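You operate a simulated robot arm through the tools that you are given. There is no shell and no other tool.

Carry out the task below with a simulated two-armed robot. There is one attempt and no reset: what you move stays moved.

TASK
Give the panel a quarter turn and paint its short edge; switch off after.
Fine: cross slide on SHORT; a full white coat; leave the table past the wheel.

It is judged by the outcome, as a careful person would: the job done as asked, and still so three seconds after it is handed in. It fails if anything else is knocked over, pushed out of place, dropped, spilled or broken.

THE ROBOT
Two 7-joint arms with two-finger parallel grippers on one trunk that stands fixed in place. Base frame: the origin is at the foot of the trunk, x ahead of it, y to its left, z up. Readings come in mm, degrees, newtons and seconds.
The left shoulder is at [50, 161, 1148], the right one opposite. With the tool pointing down near the work surface each hand reaches from about 100 to 660 mm from the base axis, measured 20 degrees to its own side. Payload 3.43 kg a hand.
The TCP of each hand is the grasp point between the finger pads, 30 mm short of the fingertips. In the tool frame z runs along the fingers and y along their closing line. Largest opening 94 mm; finger width 28, thickness 10; the body of the gripper, 50 by 96 mm, starts 55 mm behind the TCP.
Orientation is told as [roll, pitch, yaw] about the base's x, y, z axes, in that order, counted from this pose: with the fingers straight down and closing along the base's y, the tool's x points along the base's -x, its y along +y and its z along -z.

THE INTERFACE
- The arms move only by the tool nudge_tool. It takes "left_targets", "right_targets" or both (then of equal length, played together; a hand with none holds still); each is a list of rows, each a list of 3 entries, a list of its own where there are three numbers: the gripper command, from -1 (fully open) to 1 (shut), values between in proportion, then the shift along the tool's x, y, z in units of 250 mm (1.0 is 250 mm), then the turn, a rotation vector about the tool's x, y, z in units of 45 degrees (1.0 is 45 degrees). In form: [[fingers, [tx, ty, tz], [ax, ay, az]], ...]. A call has 1 to 20 rows; each row is the pose to reach, as a shift and turn from the pose commanded when the call began, along the tool's axes at that moment. A call with a number of a shift or a turn outside -1 to 1 is refused whole. Each row takes 0.2 s and may step no farther than 50 mm and 8.6 degrees from the row before; otherwise, or with a gripper value out of range, the whole call is refused. Where a pose cannot be reached the arm comes as near as it can. A force on the tool above 90 N (or 10 N above the force at the start of the call, whichever is more), or a blocked arm, ends the call early, and 0.2 s more pass. The fingers move at their own pace (about 45 mm/s each) and stop on an object; they squeeze with about 36 N. The grip force told is the motor's: it shows also when the fingers shut on nothing. Time passes only in rows, and 0.2 s behind the last, so rows that repeat a pose let the fingers close. It gives the time, the measured TCP pose, the force on the tool (base axes), the opening and the grip force at its end, in the units of the frame above (readings bear some noise), with the torque about the TCP (base axes, N m) and any sound that the robot's microphone picked up, and new pictures: "show" is both (left out), scene, wrist or none (wrist: the cameras of the hands that moved).
- Cameras (640 x 400 px; columns grow to the right, rows downward): "scene" is now at [130.2, 22.3, 1291.8]; the picture's right is [0.23, -0.97, 0.00], its down [-0.38, -0.09, -0.92] and it looks along [0.90, 0.21, -0.39] (base axes); focal length 214 px, centre (320, 200). "left" rides on the left gripper at [76, -14, -103] in its tool frame; the picture's right is [0.18, 0.98, 0.00], its down [-0.75, 0.14, -0.64] and it looks along [-0.63, 0.12, 0.77] (tool axes); focal length 243 px, centre (320, 200). "right" rides on the right gripper at [76, 14, -102] in its tool frame; the picture's right is [-0.18, 0.98, 0.00], its down [-0.75, -0.14, -0.64] and it looks along [-0.63, -0.12, 0.77] (tool axes); focal length 243 px, centre (320, 200). There is no depth. A picture from a camera that has moved, and an enlarged one, comes with that camera's place and axes in the base frame and with its lens.
- slide_trunk(by): slides the trunk up (or, below 0, down) by that many mm; the arms and the scene camera ride with it, the base frame stays. It gives what a move gives, with no picture.
- head_to(pan, tilt): turns the head with the scene camera to pan (to the left, within 80 degrees either way) and tilt (down, from -29 to 69), counted from straight ahead of the robot. It gives what a move gives, and a new picture of the scene camera.
- close_up(camera, box): a new picture of the part [left, top, right, bottom] of that camera's present view, enlarged. The clock stands still meanwhile.
- finish_job(): hands the job in; it is judged then, once.

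Places have to be worked out from the pictures, the camera data and where the tool is seen. Open the grippers and draw the arms clear of the work before you hand the job in, unless the task says otherwise.

The tools are called after "Request:" as a command line: name --argument value ..., lists and objects as JSON in quotes. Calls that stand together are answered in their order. nudge_tool: Moves the arms, as the interface text tells. Its arguments: {"type":"object","properties":{"left_targets":{"type":"array"},"right_targets":{"type":"array"},"show":{"type":"string","enum":["both","scene","wrist","none"]}},"required":[]} The other tools are called the same way: slide_trunk (by) moves the trunk up or down; head_to (pan, tilt) turns the head that bears the scene camera; close_up (camera, box) takes an enlarged picture of a part of a camera's view; finish_job () hands the job in.

At the start:

```text
clock: 0.0
left_tool_pos: [347.2, 216.1, 1252.9]
left_tcp_rot: [-0.1, 0.0, 0.0]
left_ft_force: [0.4, -0.2, -0.9]
left_moment: [0.03, -0.01, 0.04]
left_width: 93.9
left_grip_force: 0.0
right_tool_pos: [336.8, -80.5, 1277.1]
right_tcp_rot: [0.0, -0.1, 0.0]
right_ft_force: [-0.4, -0.8, 0.0]
right_moment: [0.01, -0.03, 0.01]
right_width: 94.0
right_grip_force: 0.0
trunk travel left (down, up): [-175.0, 92.0]
head pan, tilt (commanded): [13.3, 22.7]
```

scene: 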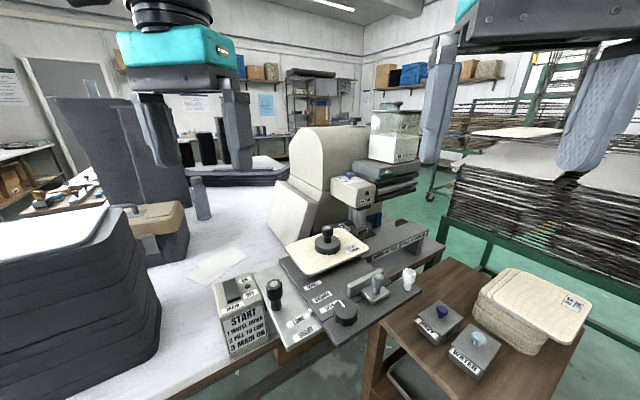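
right: 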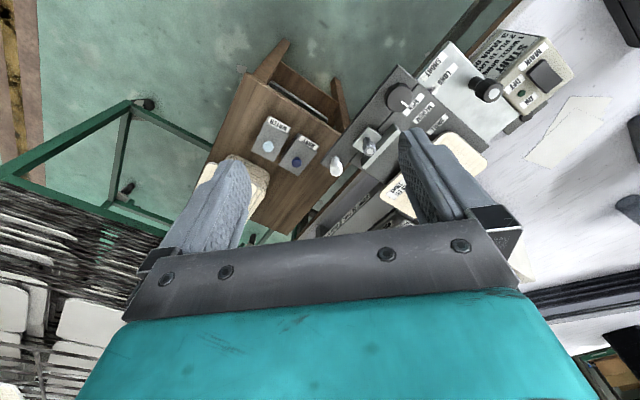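
left: 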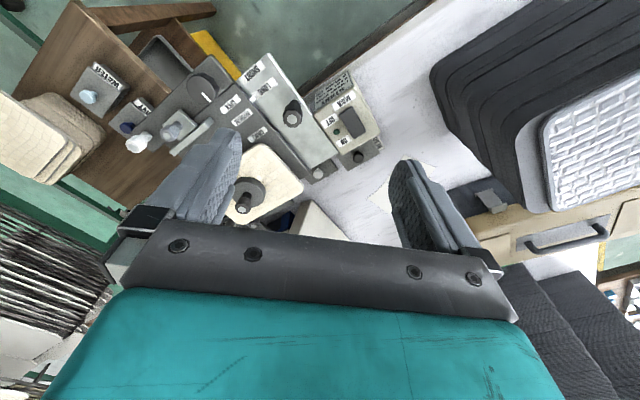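

The scene shows a bench with a painting machine (wheel, cross slide, turntable), a control box with START instructions, and small labelled buttons. I'll enlarge these areas to read labels before moving.

Request:
close_up --camera "scene" --box '[200, 260, 320, 360]'

Request:
close_up --camera "scene" --box '[270, 220, 450, 345]'

Request:
close_up --camera "scene" --box '[270, 100, 450, 230]'

Request:
close_up --camera "scene" --box '[400, 260, 600, 390]'

Request:
close_up --camera "left" --box '[170, 40, 390, 210]'

Request:
close_up --camera "right" --box '[360, 20, 600, 180]'

```text
4.00 times, centred on (260, 310) of scene
camera zoom: at [130.2, 22.3, 1291.8], right [0.23, -0.97, 0.0], down [-0.38, -0.09, -0.92], along [0.9, 0.21, -0.39], focal length 858 px, centre (560, -240)
```

zoom: 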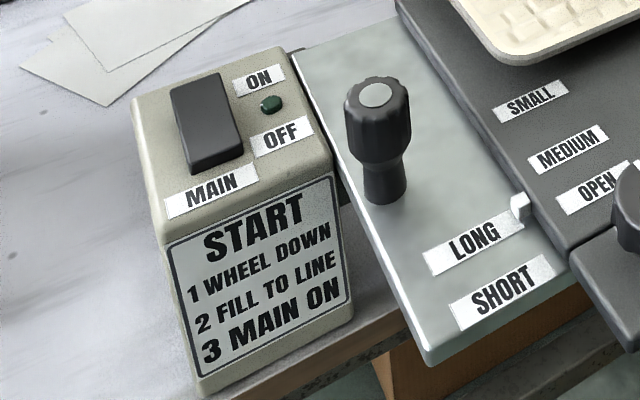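

```text
3.20 times, centred on (360, 282) of scene
camera zoom: at [130.2, 22.3, 1291.8], right [0.23, -0.97, 0.0], down [-0.38, -0.09, -0.92], along [0.9, 0.21, -0.39], focal length 686 px, centre (192, -64)
```

zoom: 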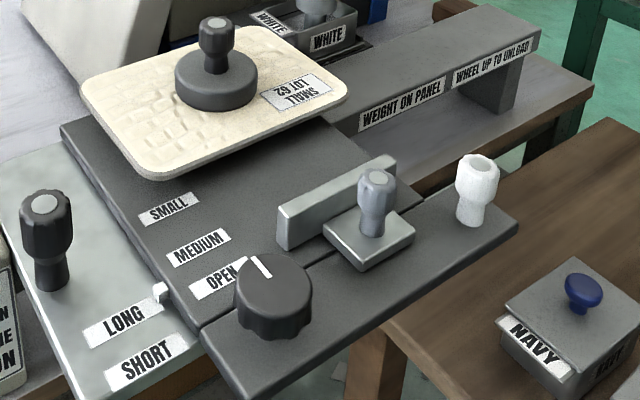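

```text
3.08 times, centred on (360, 165) of scene
camera zoom: at [130.2, 22.3, 1291.8], right [0.23, -0.97, 0.0], down [-0.38, -0.09, -0.92], along [0.9, 0.21, -0.39], focal length 660 px, centre (197, 308)
```

zoom: 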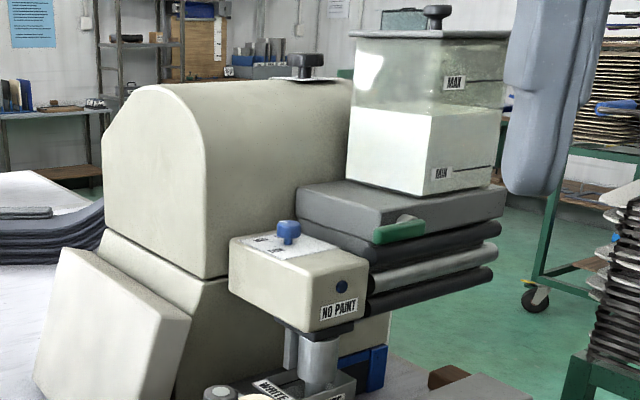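

```text
3.08 times, centred on (500, 325) of scene
camera zoom: at [130.2, 22.3, 1291.8], right [0.23, -0.97, 0.0], down [-0.38, -0.09, -0.92], along [0.9, 0.21, -0.39], focal length 660 px, centre (-234, -185)
```

zoom: 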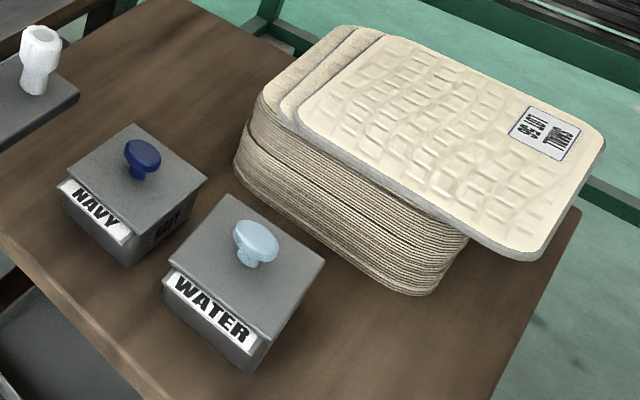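

```text
2.35 times, centred on (280, 125) of left
camera zoom: at [272.1, 202.8, 1356.0], right [-0.18, 0.98, 0.0], down [0.75, 0.14, 0.64], along [0.63, 0.12, -0.77], focal length 571 px, centre (414, 376)
```

zoom: 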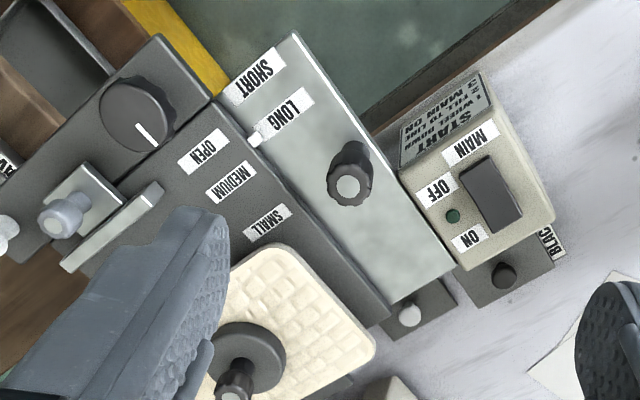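

```text
2.50 times, centred on (480, 100) of right
camera zoom: at [259.9, -67.1, 1379.4], right [0.18, 0.98, 0.0], down [0.75, -0.14, 0.64], along [0.63, -0.12, -0.77], focal length 606 px, centre (-80, 450)
```

zoom: 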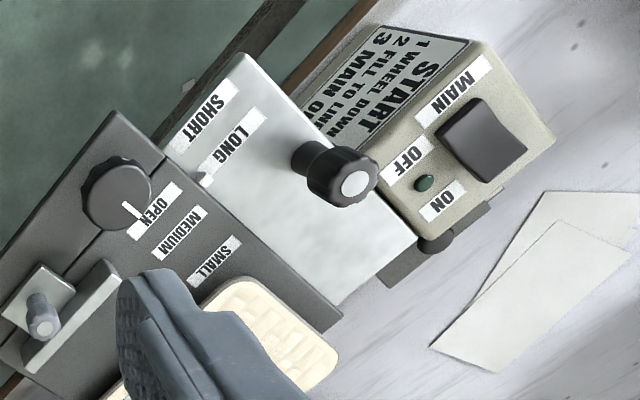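

There's a weight on a SMALL panel, a cross slide with LONG/SHORT marks, a clamp/stop with SMALL/MEDIUM/OPEN, a paint head with "NO PAINT", and a MAIN rocker switch. I'll tilt the head down to see the work better.

Request:
head_to --pan 5 --tilt 45

```text
clock: 0.9
left_tool_pos: [347.4, 215.5, 1253.7]
left_tcp_rot: [0.0, 0.0, 0.0]
left_ft_force: [-0.5, 0.2, 0.3]
left_moment: [-0.01, 0.0, 0.02]
left_width: 94.0
left_grip_force: 0.0
right_tool_pos: [337.2, -82.2, 1277.2]
right_tcp_rot: [0.2, 0.0, 0.0]
right_ft_force: [-0.2, -0.1, -0.3]
right_moment: [0.03, 0.01, -0.01]
right_width: 94.0
right_grip_force: 0.0
trunk travel left (down, up): [-175.0, 92.0]
head pan, tilt (commanded): [5.0, 45.0]
camera scene: at [121.0, 8.1, 1257.6], right [0.09, -1.0, 0.0], down [-0.7, -0.06, -0.71], along [0.7, 0.06, -0.71], focal length 214 px, centre (320, 200)
```

scene: 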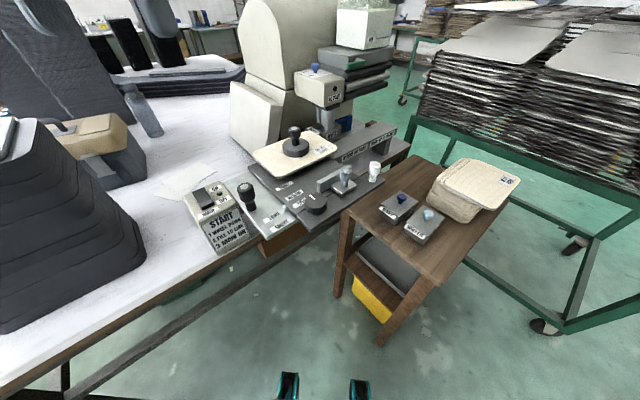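

The machine is ahead and slightly left; I'll enlarge the pieces in this steeper view.

Request:
close_up --camera "scene" --box '[230, 110, 400, 250]'

Request:
close_up --camera "scene" --box '[240, 50, 400, 170]'

Request:
close_up --camera "scene" --box '[170, 150, 330, 260]'

Request:
close_up --camera "left" --box '[60, 20, 220, 160]'

Request:
close_up --camera "left" --box '[220, 130, 420, 260]'

Request:
close_up --camera "right" --box '[230, 60, 530, 280]'

```text
2.86 times, centred on (315, 180) of scene
camera zoom: at [121.0, 8.1, 1257.6], right [0.09, -1.0, 0.0], down [-0.7, -0.06, -0.71], along [0.7, 0.06, -0.71], focal length 613 px, centre (334, 257)
```

zoom: 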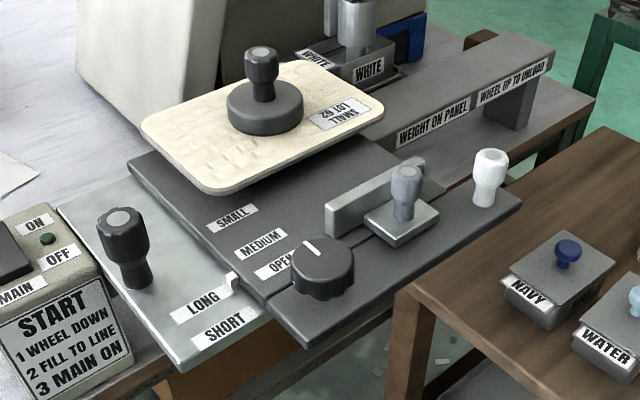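

```text
3.33 times, centred on (320, 110) of scene
camera zoom: at [121.0, 8.1, 1257.6], right [0.09, -1.0, 0.0], down [-0.7, -0.06, -0.71], along [0.7, 0.06, -0.71], focal length 715 px, centre (320, 500)
```

zoom: 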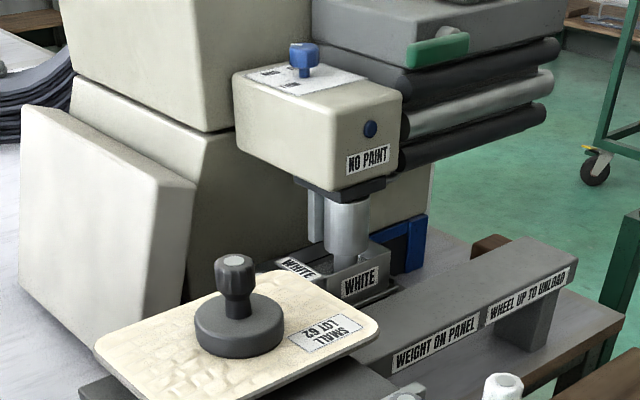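

```text
3.64 times, centred on (250, 205) of scene
camera zoom: at [121.0, 8.1, 1257.6], right [0.09, -1.0, 0.0], down [-0.7, -0.06, -0.71], along [0.7, 0.06, -0.71], focal length 780 px, centre (574, 182)
```

zoom: 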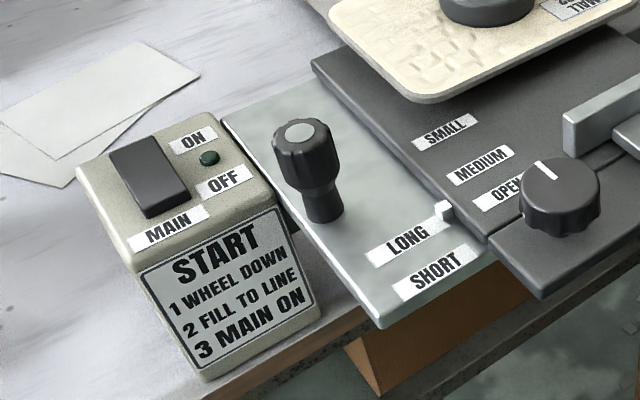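

```text
2.86 times, centred on (140, 90) of left
camera zoom: at [272.1, 202.9, 1356.0], right [-0.18, 0.98, 0.0], down [0.75, 0.14, 0.64], along [0.63, 0.12, -0.77], focal length 693 px, centre (834, 514)
```

zoom: 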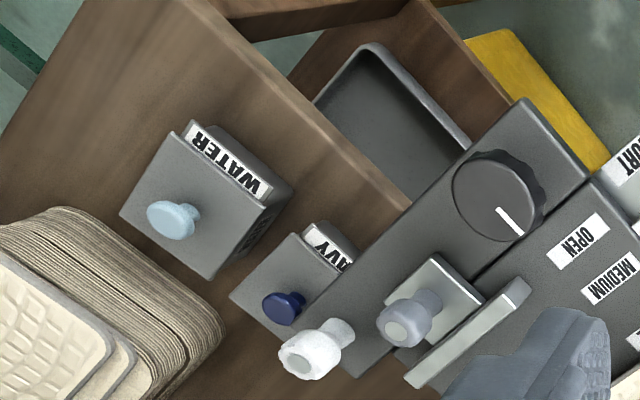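

```text
3.08 times, centred on (320, 195) of left
camera zoom: at [272.1, 202.9, 1356.0], right [-0.18, 0.98, 0.0], down [0.75, 0.14, 0.64], along [0.63, 0.12, -0.77], focal length 746 px, centre (320, 215)
```

zoom: 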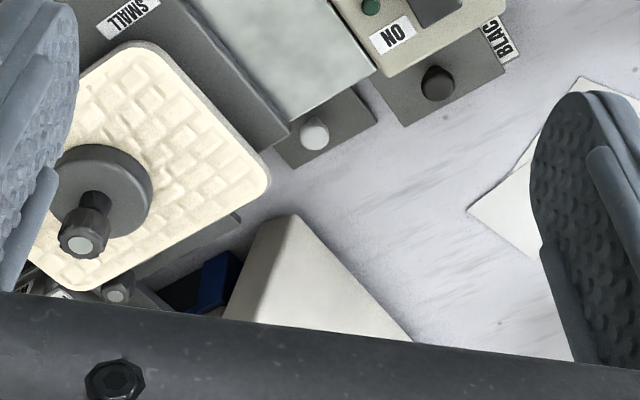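

```text
1.82 times, centred on (380, 170) of right
camera zoom: at [259.9, -67.1, 1379.4], right [0.18, 0.98, 0.0], down [0.75, -0.14, 0.64], along [0.63, -0.12, -0.77], focal length 441 px, centre (211, 254)
```

zoom: 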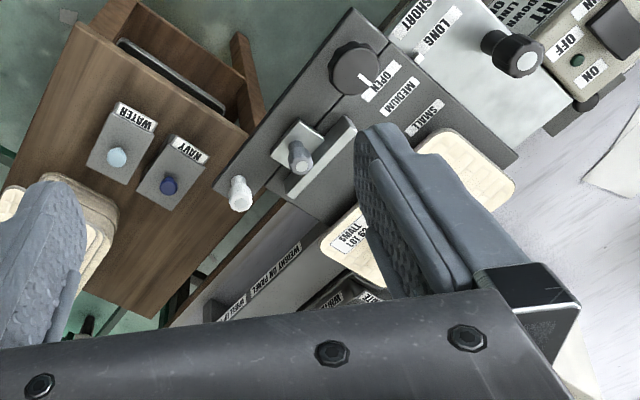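

The index nub sits at LONG at about (429,113,911), panel centre about (603,116,945), paint wheel about (794,40,940), with the machine axes turned about 45° to the base. I'll enlarge the paint head, tank, tray and fence more strongly.

Request:
close_up --camera "scene" --box '[285, 55, 365, 105]'

Request:
close_up --camera "scene" --box '[300, 95, 364, 135]'

Request:
close_up --camera "scene" --box '[320, 0, 400, 50]'

Request:
close_up --camera "scene" --box '[240, 120, 352, 190]'

Request:
close_up --camera "scene" --box '[290, 155, 402, 225]'

Request:
close_up --camera "scene" --box '[0, 80, 240, 230]'

```text
8.00 times, centred on (325, 80) of scene
camera zoom: at [121.0, 8.1, 1257.6], right [0.09, -1.0, 0.0], down [-0.7, -0.06, -0.71], along [0.7, 0.06, -0.71], focal length 1716 px, centre (280, 1160)
```

zoom: 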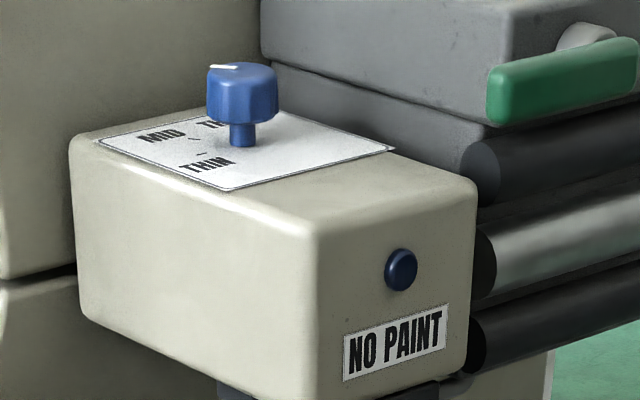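

```text
10.00 times, centred on (332, 115) of scene
camera zoom: at [121.0, 8.1, 1257.6], right [0.09, -1.0, 0.0], down [-0.7, -0.06, -0.71], along [0.7, 0.06, -0.71], focal length 2145 px, centre (200, 1050)
```

zoom: 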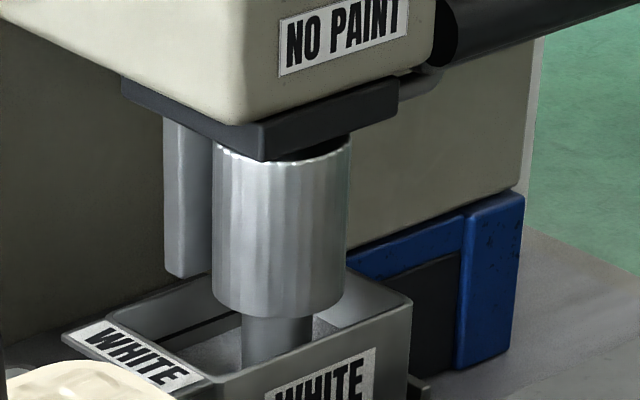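

```text
8.00 times, centred on (360, 25) of scene
camera zoom: at [121.0, 8.1, 1257.6], right [0.09, -1.0, 0.0], down [-0.7, -0.06, -0.71], along [0.7, 0.06, -0.71], focal length 1716 px, centre (0, 1600)
```

zoom: 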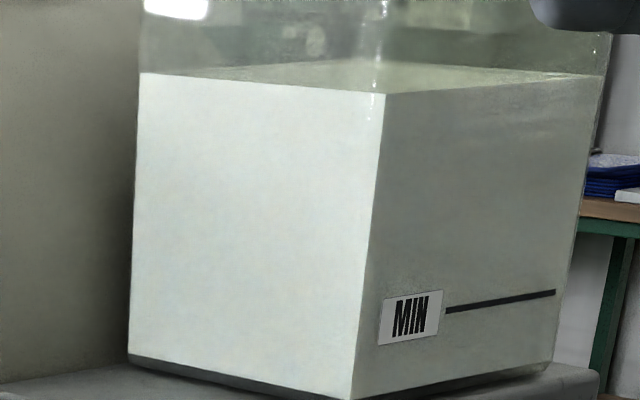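

```text
5.71 times, centred on (296, 155) of scene
camera zoom: at [121.0, 8.1, 1257.6], right [0.09, -1.0, 0.0], down [-0.7, -0.06, -0.71], along [0.7, 0.06, -0.71], focal length 1226 px, centre (457, 457)
```

zoom: 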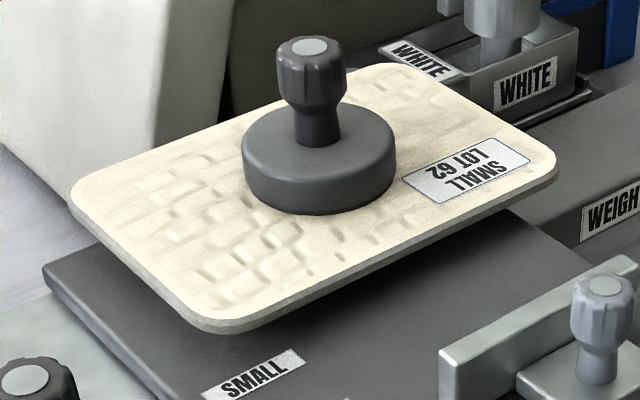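

```text
5.71 times, centred on (346, 190) of scene
camera zoom: at [121.0, 8.1, 1257.6], right [0.09, -1.0, 0.0], down [-0.7, -0.06, -0.71], along [0.7, 0.06, -0.71], focal length 1226 px, centre (171, 257)
```

zoom: 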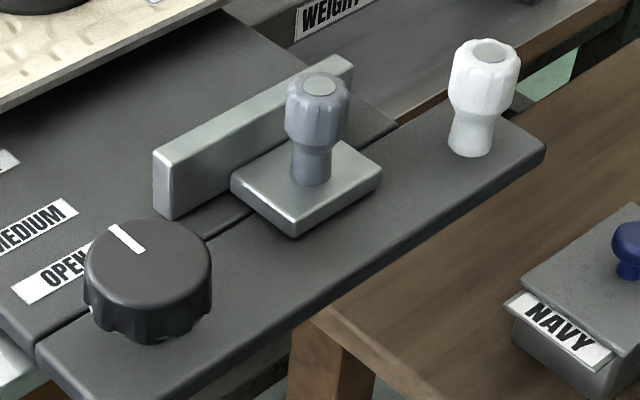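

```text
2.67 times, centred on (120, 155) of scene
camera zoom: at [121.0, 8.1, 1257.6], right [0.09, -1.0, 0.0], down [-0.7, -0.06, -0.71], along [0.7, 0.06, -0.71], focal length 572 px, centre (853, 320)
```

zoom: 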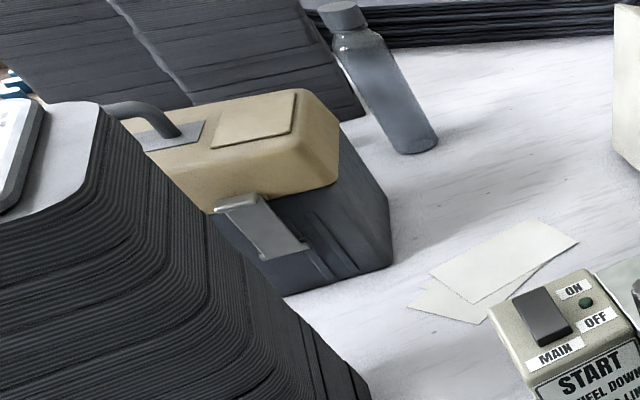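

The blue knob on the paint head sets THIN/MID/thick coat, partly hidden; the wheel looks raised above the WHITE tray. I'll move the right hand forward and up to look down on the head with its wrist camera.

Request:
nudge_tool --right_targets '[[-1, [-0.15, -0.02, -0.06], [0, 0, 0]], [-1, [-0.3, -0.04, -0.12], [0, 0, 0]], [-1, [-0.45, -0.06, -0.18], [0, 0, 0]], [-1, [-0.6, -0.08, -0.24], [0, 0, 0]]]' --show "wrist"

```text
clock: 1.9
left_tool_pos: [346.2, 220.2, 1253.2]
left_tcp_rot: [-0.1, -0.1, 0.0]
left_ft_force: [-0.2, 1.3, -0.2]
left_moment: [-0.04, -0.04, 0.01]
left_width: 93.8
left_grip_force: 0.1
right_tool_pos: [484.2, -97.2, 1334.6]
right_tcp_rot: [0.2, -0.3, 0.6]
right_ft_force: [0.9, -1.7, -0.1]
right_moment: [0.15, 0.04, 0.01]
right_width: 93.8
right_grip_force: 0.0
right hand out of reach, approached as far as the arm can: row 4
trunk travel left (down, up): [-175.0, 92.0]
head pan, tilt (commanded): [5.0, 45.0]
camera right: at [406.1, -83.8, 1436.9], right [0.17, 0.98, 0.01], down [0.75, -0.14, 0.65], along [0.64, -0.11, -0.76], focal length 243 px, centre (320, 200)
```

right: 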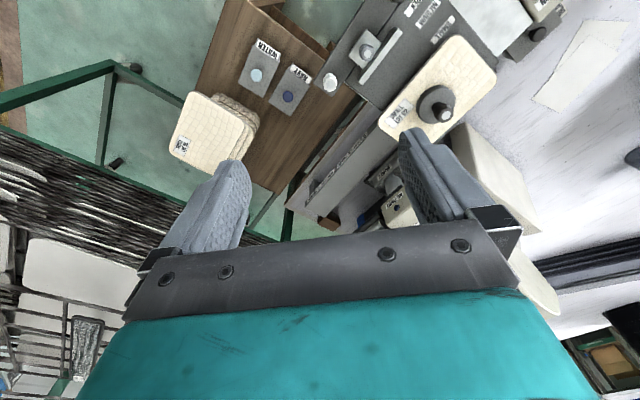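

In the wrist view the gripper hides what's in front, so I need the hand pitched up to look forward. I'll pitch the right hand 45° and advance/raise to look onto the head's top label.

Request:
nudge_tool --right_targets '[[-1, [-0.05, 0.02, -0.03], [0, -0.17, 0]], [-1, [-0.1, 0.04, -0.06], [0, -0.34, 0]], [-1, [-0.15, 0.06, -0.09], [0, -0.51, 0]], [-1, [-0.2, 0.08, -0.12], [0, -0.68, 0]], [-1, [-0.25, 0.1, -0.15], [0, -0.85, 0]], [-1, [-0.3, 0.12, -0.2], [0, -1.0, 0]], [-1, [-0.4, 0.12, -0.25], [0, -1.0, 0]], [-1, [-0.5, 0.12, -0.3], [0, -1.0, 0]]]' --show "wrist"

```text
clock: 3.7
left_tool_pos: [348.2, 217.9, 1253.7]
left_tcp_rot: [-0.1, 0.0, 0.2]
left_ft_force: [-0.2, 0.6, 0.0]
left_moment: [-0.05, 0.01, 0.0]
left_width: 93.9
left_grip_force: 0.1
right_tool_pos: [608.9, -69.7, 1406.9]
right_tcp_rot: [-0.2, -45.0, 0.3]
right_ft_force: [-0.4, 0.2, -0.1]
right_moment: [-0.06, -0.04, 0.0]
right_width: 93.7
right_grip_force: 0.0
trunk travel left (down, up): [-175.0, 92.0]
head pan, tilt (commanded): [5.0, 45.0]
camera right: at [481.5, -56.1, 1425.4], right [0.13, 0.98, 0.13], down [0.08, -0.14, 0.99], along [0.99, -0.12, -0.1], focal length 243 px, centre (320, 200)
```

right: 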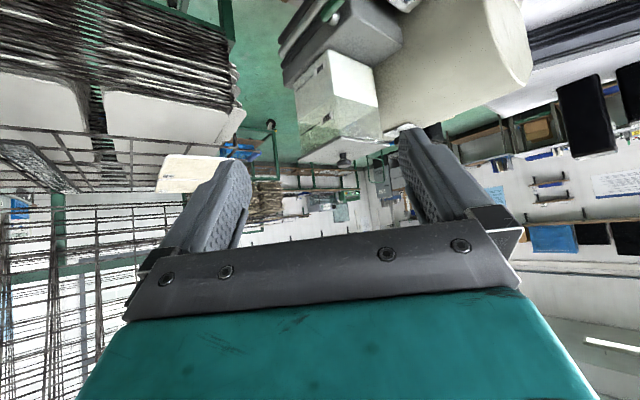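

Slightly too much pitch; the tank and housing appear at the top. I'll reduce the pitch to about 20° so the head's top comes into the upper part of the picture.

Request:
nudge_tool --right_targets '[[-1, [0, 0, 0], [0, 0.18, 0]], [-1, [0, 0, 0], [0, 0.36, 0]], [-1, [0, 0, 0], [0, 0.53, 0]]]' --show "wrist"

```text
clock: 4.5
left_tool_pos: [345.9, 213.9, 1255.0]
left_tcp_rot: [0.1, -0.2, 0.0]
left_ft_force: [-0.9, -1.5, 0.8]
left_moment: [0.06, -0.01, -0.02]
left_width: 93.9
left_grip_force: 0.2
right_tool_pos: [519.7, -91.6, 1377.9]
right_tcp_rot: [0.2, -21.1, -0.1]
right_ft_force: [0.0, -0.7, -0.3]
right_moment: [0.04, -0.06, -0.04]
right_width: 94.3
right_grip_force: 0.1
right hand out of reach, approached as far as the arm can: row 1, 2, 3
trunk travel left (down, up): [-175.0, 92.0]
head pan, tilt (commanded): [5.0, 45.0]
camera right: at [410.6, -77.7, 1445.7], right [0.17, 0.98, 0.07], down [0.47, -0.14, 0.87], along [0.87, -0.12, -0.49], focal length 243 px, centre (320, 200)
```

right: 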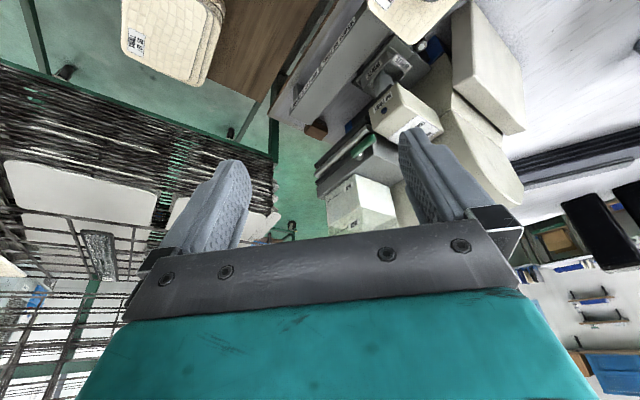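

The head is just behind the right finger; shifting the hand 80 mm left will put it between the fingers.

Request:
nudge_tool --right_targets '[[-1, [0, 0.16, 0], [0, 0, 0]], [-1, [0, 0.32, 0], [0, 0, 0]]]' --show "wrist"

Request:
close_up --camera "right" --box '[290, 40, 450, 160]'

Request:
close_up --camera "right" --box '[330, 85, 402, 130]'

Request:
close_up --camera "right" --box '[290, 20, 390, 90]'

```text
clock: 5.1
left_tool_pos: [348.3, 215.3, 1253.0]
left_tcp_rot: [0.1, -0.1, 0.0]
left_ft_force: [0.4, -0.6, -0.2]
left_moment: [0.05, 0.0, 0.03]
left_width: 94.1
left_grip_force: 0.1
right_tool_pos: [515.0, -23.2, 1369.3]
right_tcp_rot: [0.1, -21.1, -0.1]
right_ft_force: [0.8, -0.9, -0.2]
right_moment: [0.02, 0.02, 0.02]
right_width: 94.2
right_grip_force: 0.1
right hand out of reach, approached as far as the arm can: row 2
trunk travel left (down, up): [-175.0, 92.0]
head pan, tilt (commanded): [5.0, 45.0]
camera right: at [406.2, -9.2, 1438.4], right [0.17, 0.98, 0.07], down [0.47, -0.14, 0.87], along [0.86, -0.12, -0.49], focal length 243 px, centre (320, 200)
```

right: 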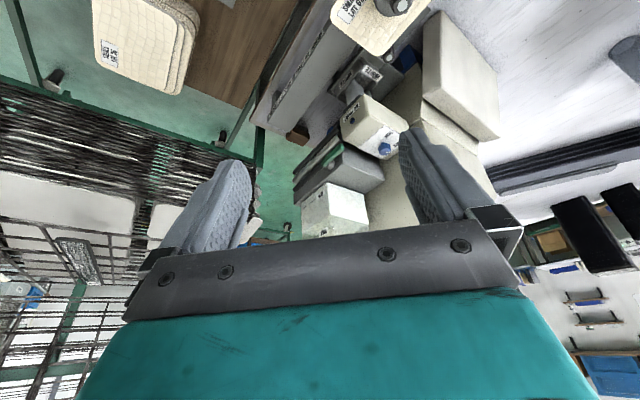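

```text
3.33 times, centred on (370, 100) of right
camera zoom: at [406.2, -9.2, 1438.4], right [0.17, 0.98, 0.07], down [0.47, -0.14, 0.87], along [0.86, -0.12, -0.49], focal length 809 px, centre (153, 533)
```

zoom: 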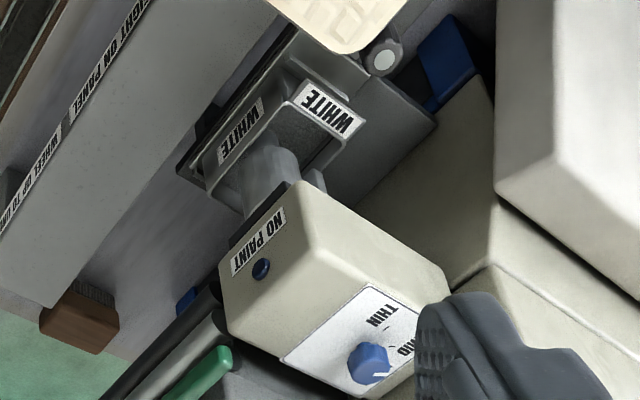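

```text
8.89 times, centred on (366, 108) of right
camera zoom: at [406.2, -9.2, 1438.4], right [0.17, 0.98, 0.07], down [0.47, -0.14, 0.87], along [0.86, -0.12, -0.49], focal length 2157 px, centre (-89, 1022)
```

zoom: 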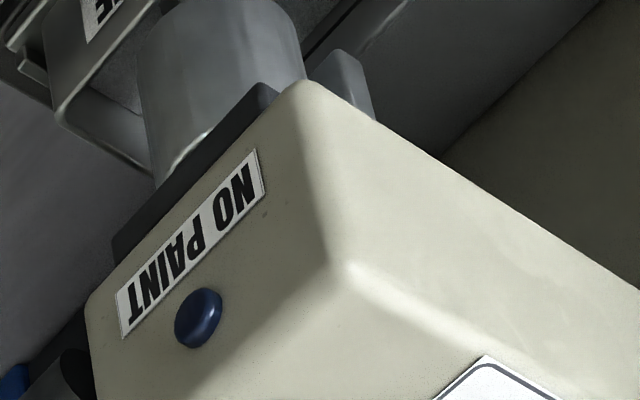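

```text
5.71 times, centred on (340, 55) of right
camera zoom: at [406.2, -9.2, 1438.4], right [0.17, 0.98, 0.07], down [0.47, -0.14, 0.87], along [0.86, -0.12, -0.49], focal length 1386 px, centre (206, 1029)
```

zoom: 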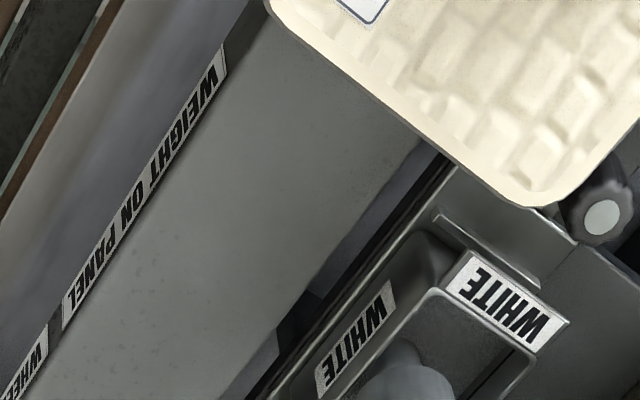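

I see a WHITE tray under the wheel, a dark knob beside it, a blue lever piece behind, and the dial label (THIN / MID / ...). I'll enlarge these more.

Request:
close_up --camera "right" --box '[360, 120, 416, 155]'

Request:
close_up --camera "right" --box '[370, 25, 434, 65]'

Request:
close_up --camera "right" --box '[290, 120, 386, 180]'

Request:
close_up --camera "right" --box '[330, 50, 394, 90]'

Request:
close_up --camera "right" --box '[290, 165, 386, 225]'

```text
11.43 times, centred on (388, 138) of right
camera zoom: at [406.2, -9.2, 1438.4], right [0.17, 0.98, 0.07], down [0.47, -0.14, 0.87], along [0.86, -0.12, -0.49], focal length 2773 px, centre (-457, 914)
```

zoom: 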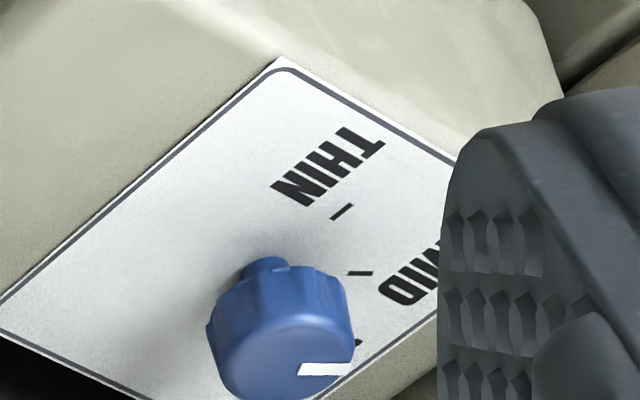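

```text
10.00 times, centred on (402, 45) of right
camera zoom: at [406.2, -9.2, 1438.4], right [0.17, 0.98, 0.07], down [0.47, -0.14, 0.87], along [0.86, -0.12, -0.49], focal length 2426 px, centre (-500, 1750)
```

zoom: 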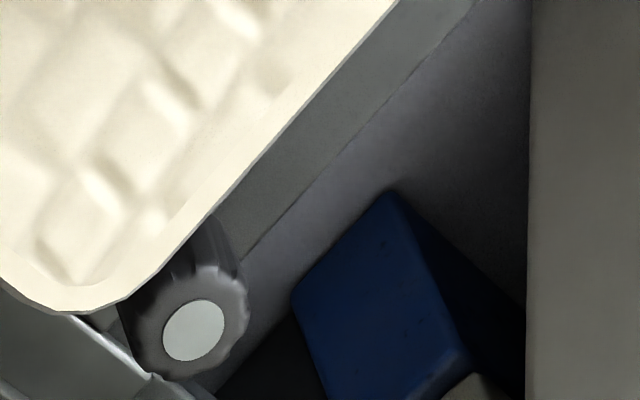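

```text
6.67 times, centred on (338, 150) of right
camera zoom: at [406.2, -9.2, 1438.4], right [0.17, 0.98, 0.07], down [0.47, -0.14, 0.87], along [0.86, -0.12, -0.49], focal length 1618 px, centre (200, 533)
```

zoom: 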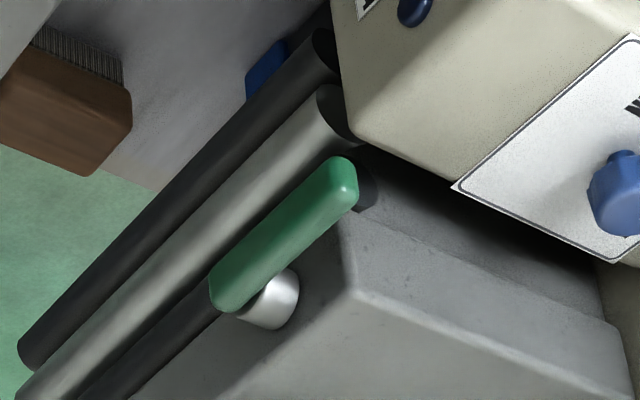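

```text
10.00 times, centred on (362, 70) of right
camera zoom: at [406.2, -9.2, 1438.4], right [0.17, 0.98, 0.07], down [0.47, -0.14, 0.87], along [0.86, -0.12, -0.49], focal length 2426 px, centre (-100, 1500)
```

zoom: 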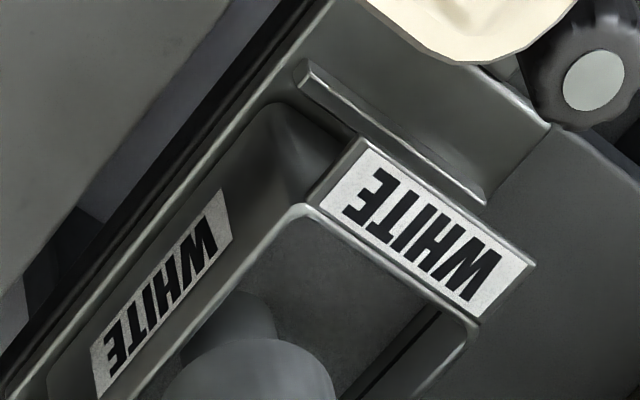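

```text
6.67 times, centred on (338, 195) of right
camera zoom: at [406.2, -9.2, 1438.4], right [0.17, 0.98, 0.07], down [0.47, -0.14, 0.87], along [0.86, -0.12, -0.49], focal length 1618 px, centre (200, 233)
```

zoom: 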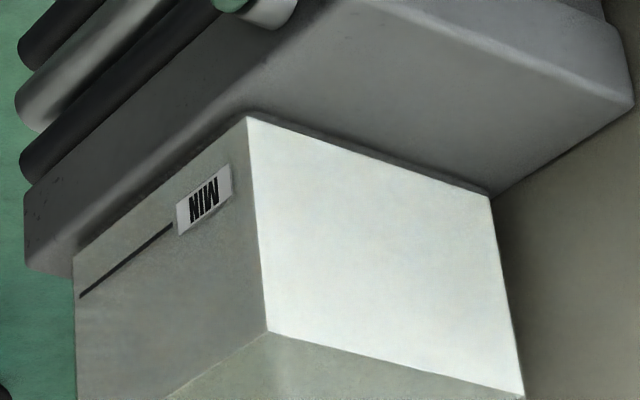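

The blue dial appears to point at MID (or its third mark), and an unexplained dark knob stands at about (748,121,912) beside the tray. I'll swing the left hand around to look at that area from the left, with care to stay above 1200 mm.

Request:
nudge_tool --left_targets '[[-1, [-0.12, 0.03, 0.01], [0, 0, 0.15]], [-1, [-0.24, 0.06, 0.03], [0, 0, 0.3]], [-1, [-0.36, 0.1, 0.05], [0, 0, 0.45]], [-1, [-0.48, 0.13, 0.07], [0, 0, 0.6]], [-1, [-0.6, 0.16, 0.08], [0, 0, 0.756]]]' --show "wrist"

```text
clock: 6.3
left_tool_pos: [473.1, 236.7, 1221.4]
left_tcp_rot: [0.3, -0.1, -33.9]
left_ft_force: [-0.7, -1.4, 0.2]
left_moment: [0.02, -0.08, -0.01]
left_width: 94.0
left_grip_force: 0.0
left hand out of reach, approached as far as the arm can: row 5
right_tool_pos: [511.7, -23.0, 1372.9]
right_tcp_rot: [0.2, -21.4, -0.1]
right_ft_force: [-1.3, -0.3, 0.8]
right_moment: [0.04, 0.01, 0.03]
right_width: 94.2
right_grip_force: 0.2
trunk travel left (down, up): [-175.0, 92.0]
head pan, tilt (commanded): [5.0, 45.0]
camera left: at [401.3, 267.6, 1323.5], right [0.39, 0.92, 0.0], down [0.7, -0.3, 0.64], along [0.59, -0.25, -0.77], focal length 243 px, centre (320, 200)
```

left: 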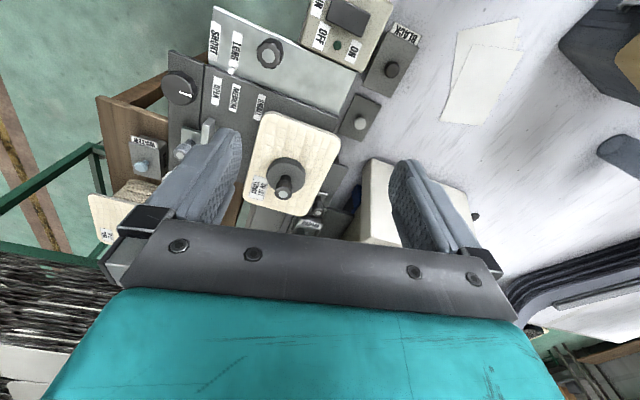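

Good view between the fingers; I'll enlarge the region around the knob and tray, and then the whole table from this side.

Request:
close_up --camera "left" --box '[290, 150, 386, 240]'

Request:
close_up --camera "left" --box '[160, 0, 430, 170]'

Request:
close_up --camera "left" --box '[230, 90, 350, 220]'

```text
4.44 times, centred on (338, 195) of left
camera zoom: at [401.3, 267.6, 1323.5], right [0.39, 0.92, 0.0], down [0.7, -0.3, 0.64], along [0.59, -0.25, -0.77], focal length 1078 px, centre (240, 222)
```

zoom: 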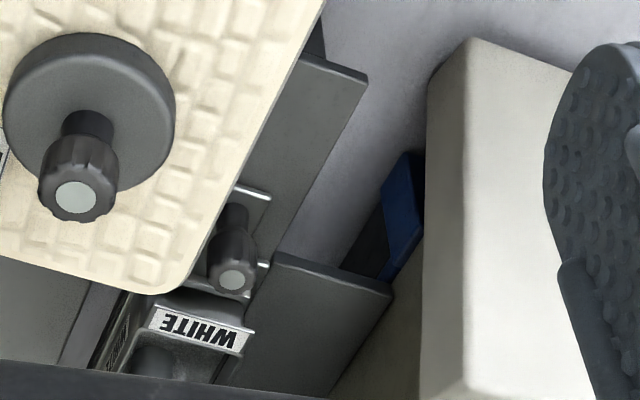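

```text
2.35 times, centred on (295, 85) of left
camera zoom: at [401.3, 267.6, 1323.5], right [0.39, 0.92, 0.0], down [0.7, -0.3, 0.64], along [0.59, -0.25, -0.77], focal length 571 px, centre (379, 471)
```

zoom: 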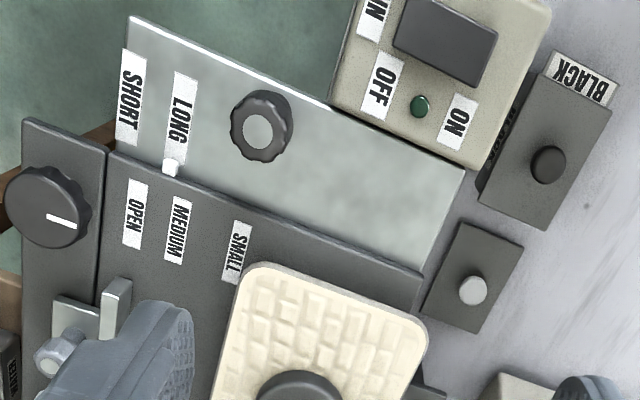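

```text
3.08 times, centred on (290, 155) of left
camera zoom: at [401.3, 267.6, 1323.5], right [0.39, 0.92, 0.0], down [0.7, -0.3, 0.64], along [0.59, -0.25, -0.77], focal length 746 px, centre (412, 338)
```

zoom: 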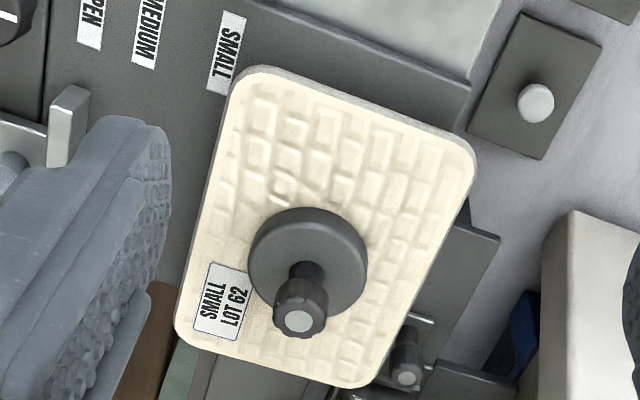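

From here a second handle knob is seen between two small lips beside the WHITE tray, and the white lid lies on the bench. I'll bring the right hand out to the right and lower to view the wheel, tray and blue part from the front right.

Request:
nudge_tool --right_targets '[[-1, [0.07, -0.12, 0.08], [0, 0.09, 0]], [-1, [0.14, -0.24, 0.16], [0, 0.18, 0]], [-1, [0.21, -0.36, 0.24], [0, 0.27, 0]], [-1, [0.29, -0.48, 0.32], [0, 0.36, 0]], [-1, [0.36, -0.6, 0.4], [0, 0.45, 0]], [-1, [0.439, -0.72, 0.474], [0, 0.47, 0]]]' --show "none"

Request:
nudge_tool --right_targets '[[-1, [0, 0, 0], [0, 0, -0.18]], [-1, [0, 0, 0], [0, 0, -0.36]], [-1, [0, 0, 0], [0, 0, -0.54]], [-1, [0, 0, 0], [0, 0, -0.72]]]' --show "none"

Request:
nudge_tool --right_targets '[[-1, [-0.1, 0, 0], [0, -0.18, 0]], [-1, [-0.2, 0, 0], [0, -0.36, 0]], [-1, [-0.3, 0, 0], [0, -0.54, 0]], [-1, [-0.4, 0, 0.05], [0, -0.72, 0]], [-1, [-0.5, 0, 0.1], [0, -0.8, 0]]]' --show "wrist"

```text
clock: 7.7
left_tool_pos: [475.6, 236.9, 1219.6]
left_tcp_rot: [0.1, -0.1, -33.9]
left_ft_force: [1.1, -0.3, 0.7]
left_moment: [0.04, -0.02, -0.01]
left_width: 93.8
left_grip_force: 0.1
right_tool_pos: [458.3, -203.4, 1218.4]
right_tcp_rot: [0.1, 0.1, -0.1]
right_ft_force: [0.3, -0.1, 0.3]
right_moment: [0.04, 0.0, 0.04]
right_width: 94.0
right_grip_force: 0.0
trunk travel left (down, up): [-175.0, 92.0]
head pan, tilt (commanded): [5.0, 45.0]
```

```text
clock: 8.7
left_tool_pos: [474.7, 237.4, 1219.7]
left_tcp_rot: [0.0, -0.1, -33.9]
left_ft_force: [0.5, 1.0, 0.6]
left_moment: [-0.02, -0.04, 0.02]
left_width: 94.4
left_grip_force: 0.0
right_tool_pos: [456.4, -203.3, 1220.9]
right_tcp_rot: [0.2, -0.1, 32.5]
right_ft_force: [0.1, 0.4, -0.3]
right_moment: [0.0, 0.02, -0.01]
right_width: 94.0
right_grip_force: 0.0
trunk travel left (down, up): [-175.0, 92.0]
head pan, tilt (commanded): [5.0, 45.0]
```

```text
clock: 9.9
left_tool_pos: [474.8, 237.0, 1219.8]
left_tcp_rot: [0.1, -0.1, -33.9]
left_ft_force: [0.4, -0.1, 1.1]
left_moment: [0.0, 0.05, 0.03]
left_width: 93.9
left_grip_force: 0.1
right_tool_pos: [561.4, -137.7, 1194.3]
right_tcp_rot: [0.1, -36.2, 32.2]
right_ft_force: [0.6, -0.3, -0.2]
right_moment: [0.02, 0.0, -0.03]
right_width: 93.9
right_grip_force: 0.0
trunk travel left (down, up): [-175.0, 92.0]
head pan, tilt (commanded): [5.0, 45.0]
camera right: at [450.8, -190.5, 1231.5], right [-0.4, 0.91, 0.11], down [0.27, 0.0, 0.96], along [0.88, 0.42, -0.25], focal length 243 px, centre (320, 200)
```

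right: 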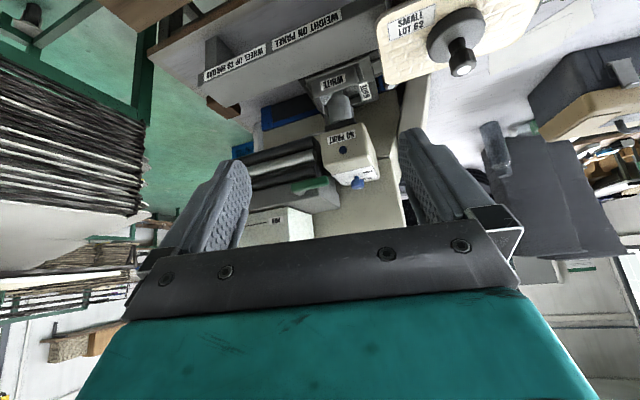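

Nice forward view (upside-down). I'll enlarge the wheel/tray/blue part and the head dial from here.

Request:
close_up --camera "right" --box '[240, 60, 400, 160]'

Request:
close_up --camera "right" --box '[300, 55, 380, 115]'

Request:
close_up --camera "right" --box '[230, 85, 310, 145]'

Request:
close_up --camera "right" --box '[330, 150, 394, 195]'

Request:
close_up --camera "right" --box '[230, 140, 350, 230]'

Request:
close_up --camera "right" --box '[340, 0, 540, 130]'

```text
4.00 times, centred on (320, 110) of right
camera zoom: at [450.8, -190.5, 1231.5], right [-0.4, 0.91, 0.11], down [0.27, 0.0, 0.96], along [0.88, 0.42, -0.25], focal length 970 px, centre (320, 560)
```

zoom: 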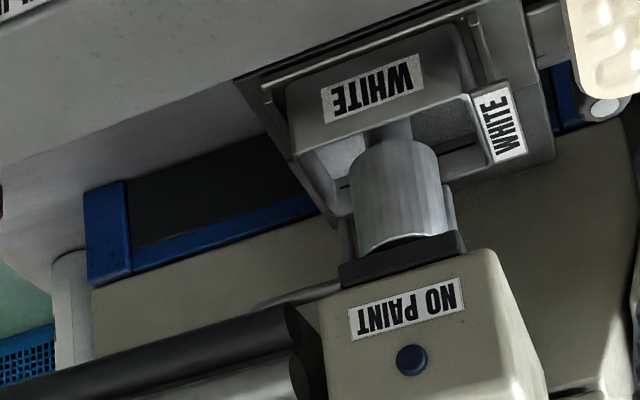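

```text
6.67 times, centred on (340, 85) of right
camera zoom: at [450.8, -190.5, 1231.5], right [-0.4, 0.91, 0.11], down [0.27, 0.0, 0.96], along [0.88, 0.42, -0.25], focal length 1618 px, centre (187, 967)
```

zoom: 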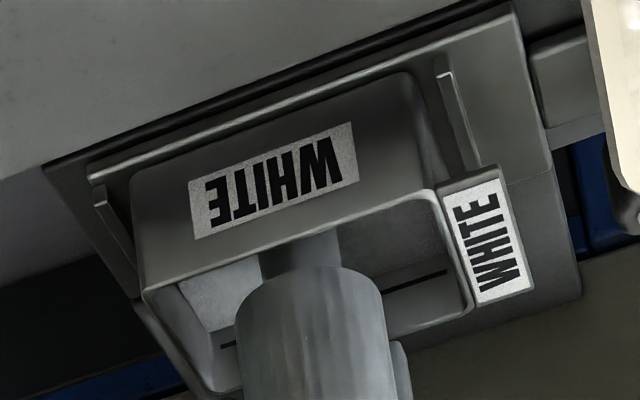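

```text
6.67 times, centred on (270, 115) of right
camera zoom: at [450.8, -190.5, 1231.5], right [-0.4, 0.91, 0.11], down [0.27, 0.0, 0.96], along [0.88, 0.42, -0.25], focal length 1618 px, centre (653, 767)
```

zoom: 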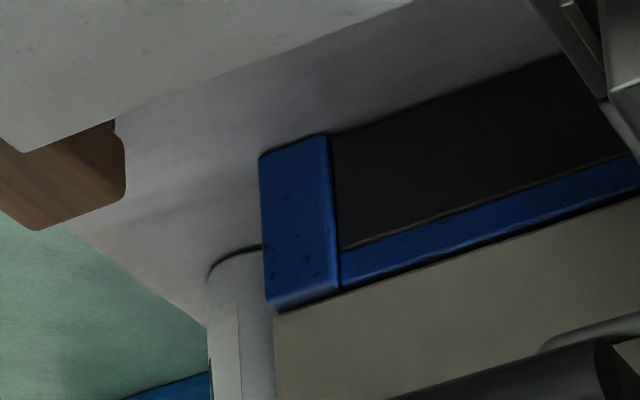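

```text
8.89 times, centred on (362, 172) of right
camera zoom: at [450.8, -190.5, 1231.5], right [-0.4, 0.91, 0.11], down [0.27, 0.0, 0.96], along [0.88, 0.42, -0.25], focal length 2157 px, centre (-53, 444)
```

zoom: 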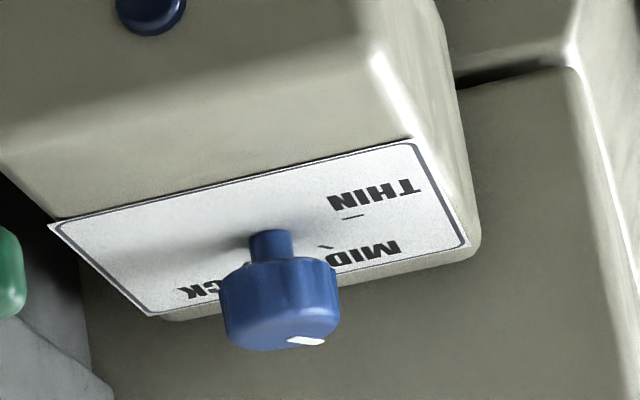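

```text
4.44 times, centred on (290, 185) of right
camera zoom: at [450.8, -190.5, 1231.5], right [-0.4, 0.91, 0.11], down [0.27, 0.0, 0.96], along [0.88, 0.42, -0.25], focal length 1078 px, centre (453, 267)
```

zoom: 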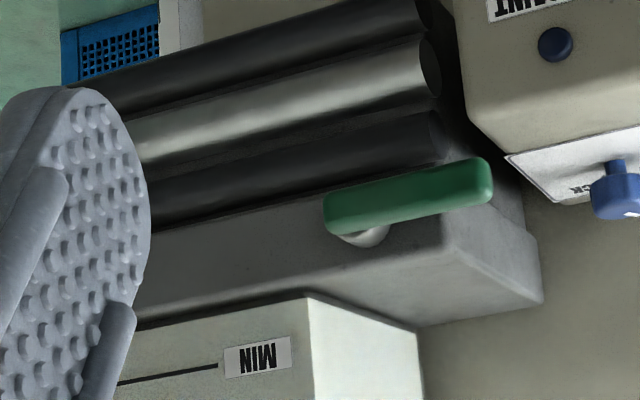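

```text
3.08 times, centred on (440, 65) of right
camera zoom: at [450.8, -190.5, 1231.5], right [-0.4, 0.91, 0.11], down [0.27, 0.0, 0.96], along [0.88, 0.42, -0.25], focal length 746 px, centre (-49, 615)
```

zoom: 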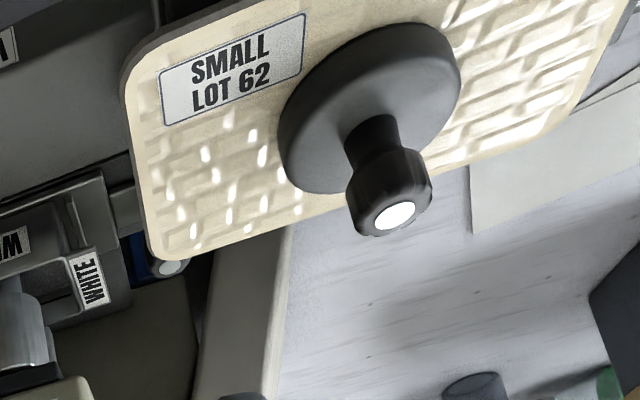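

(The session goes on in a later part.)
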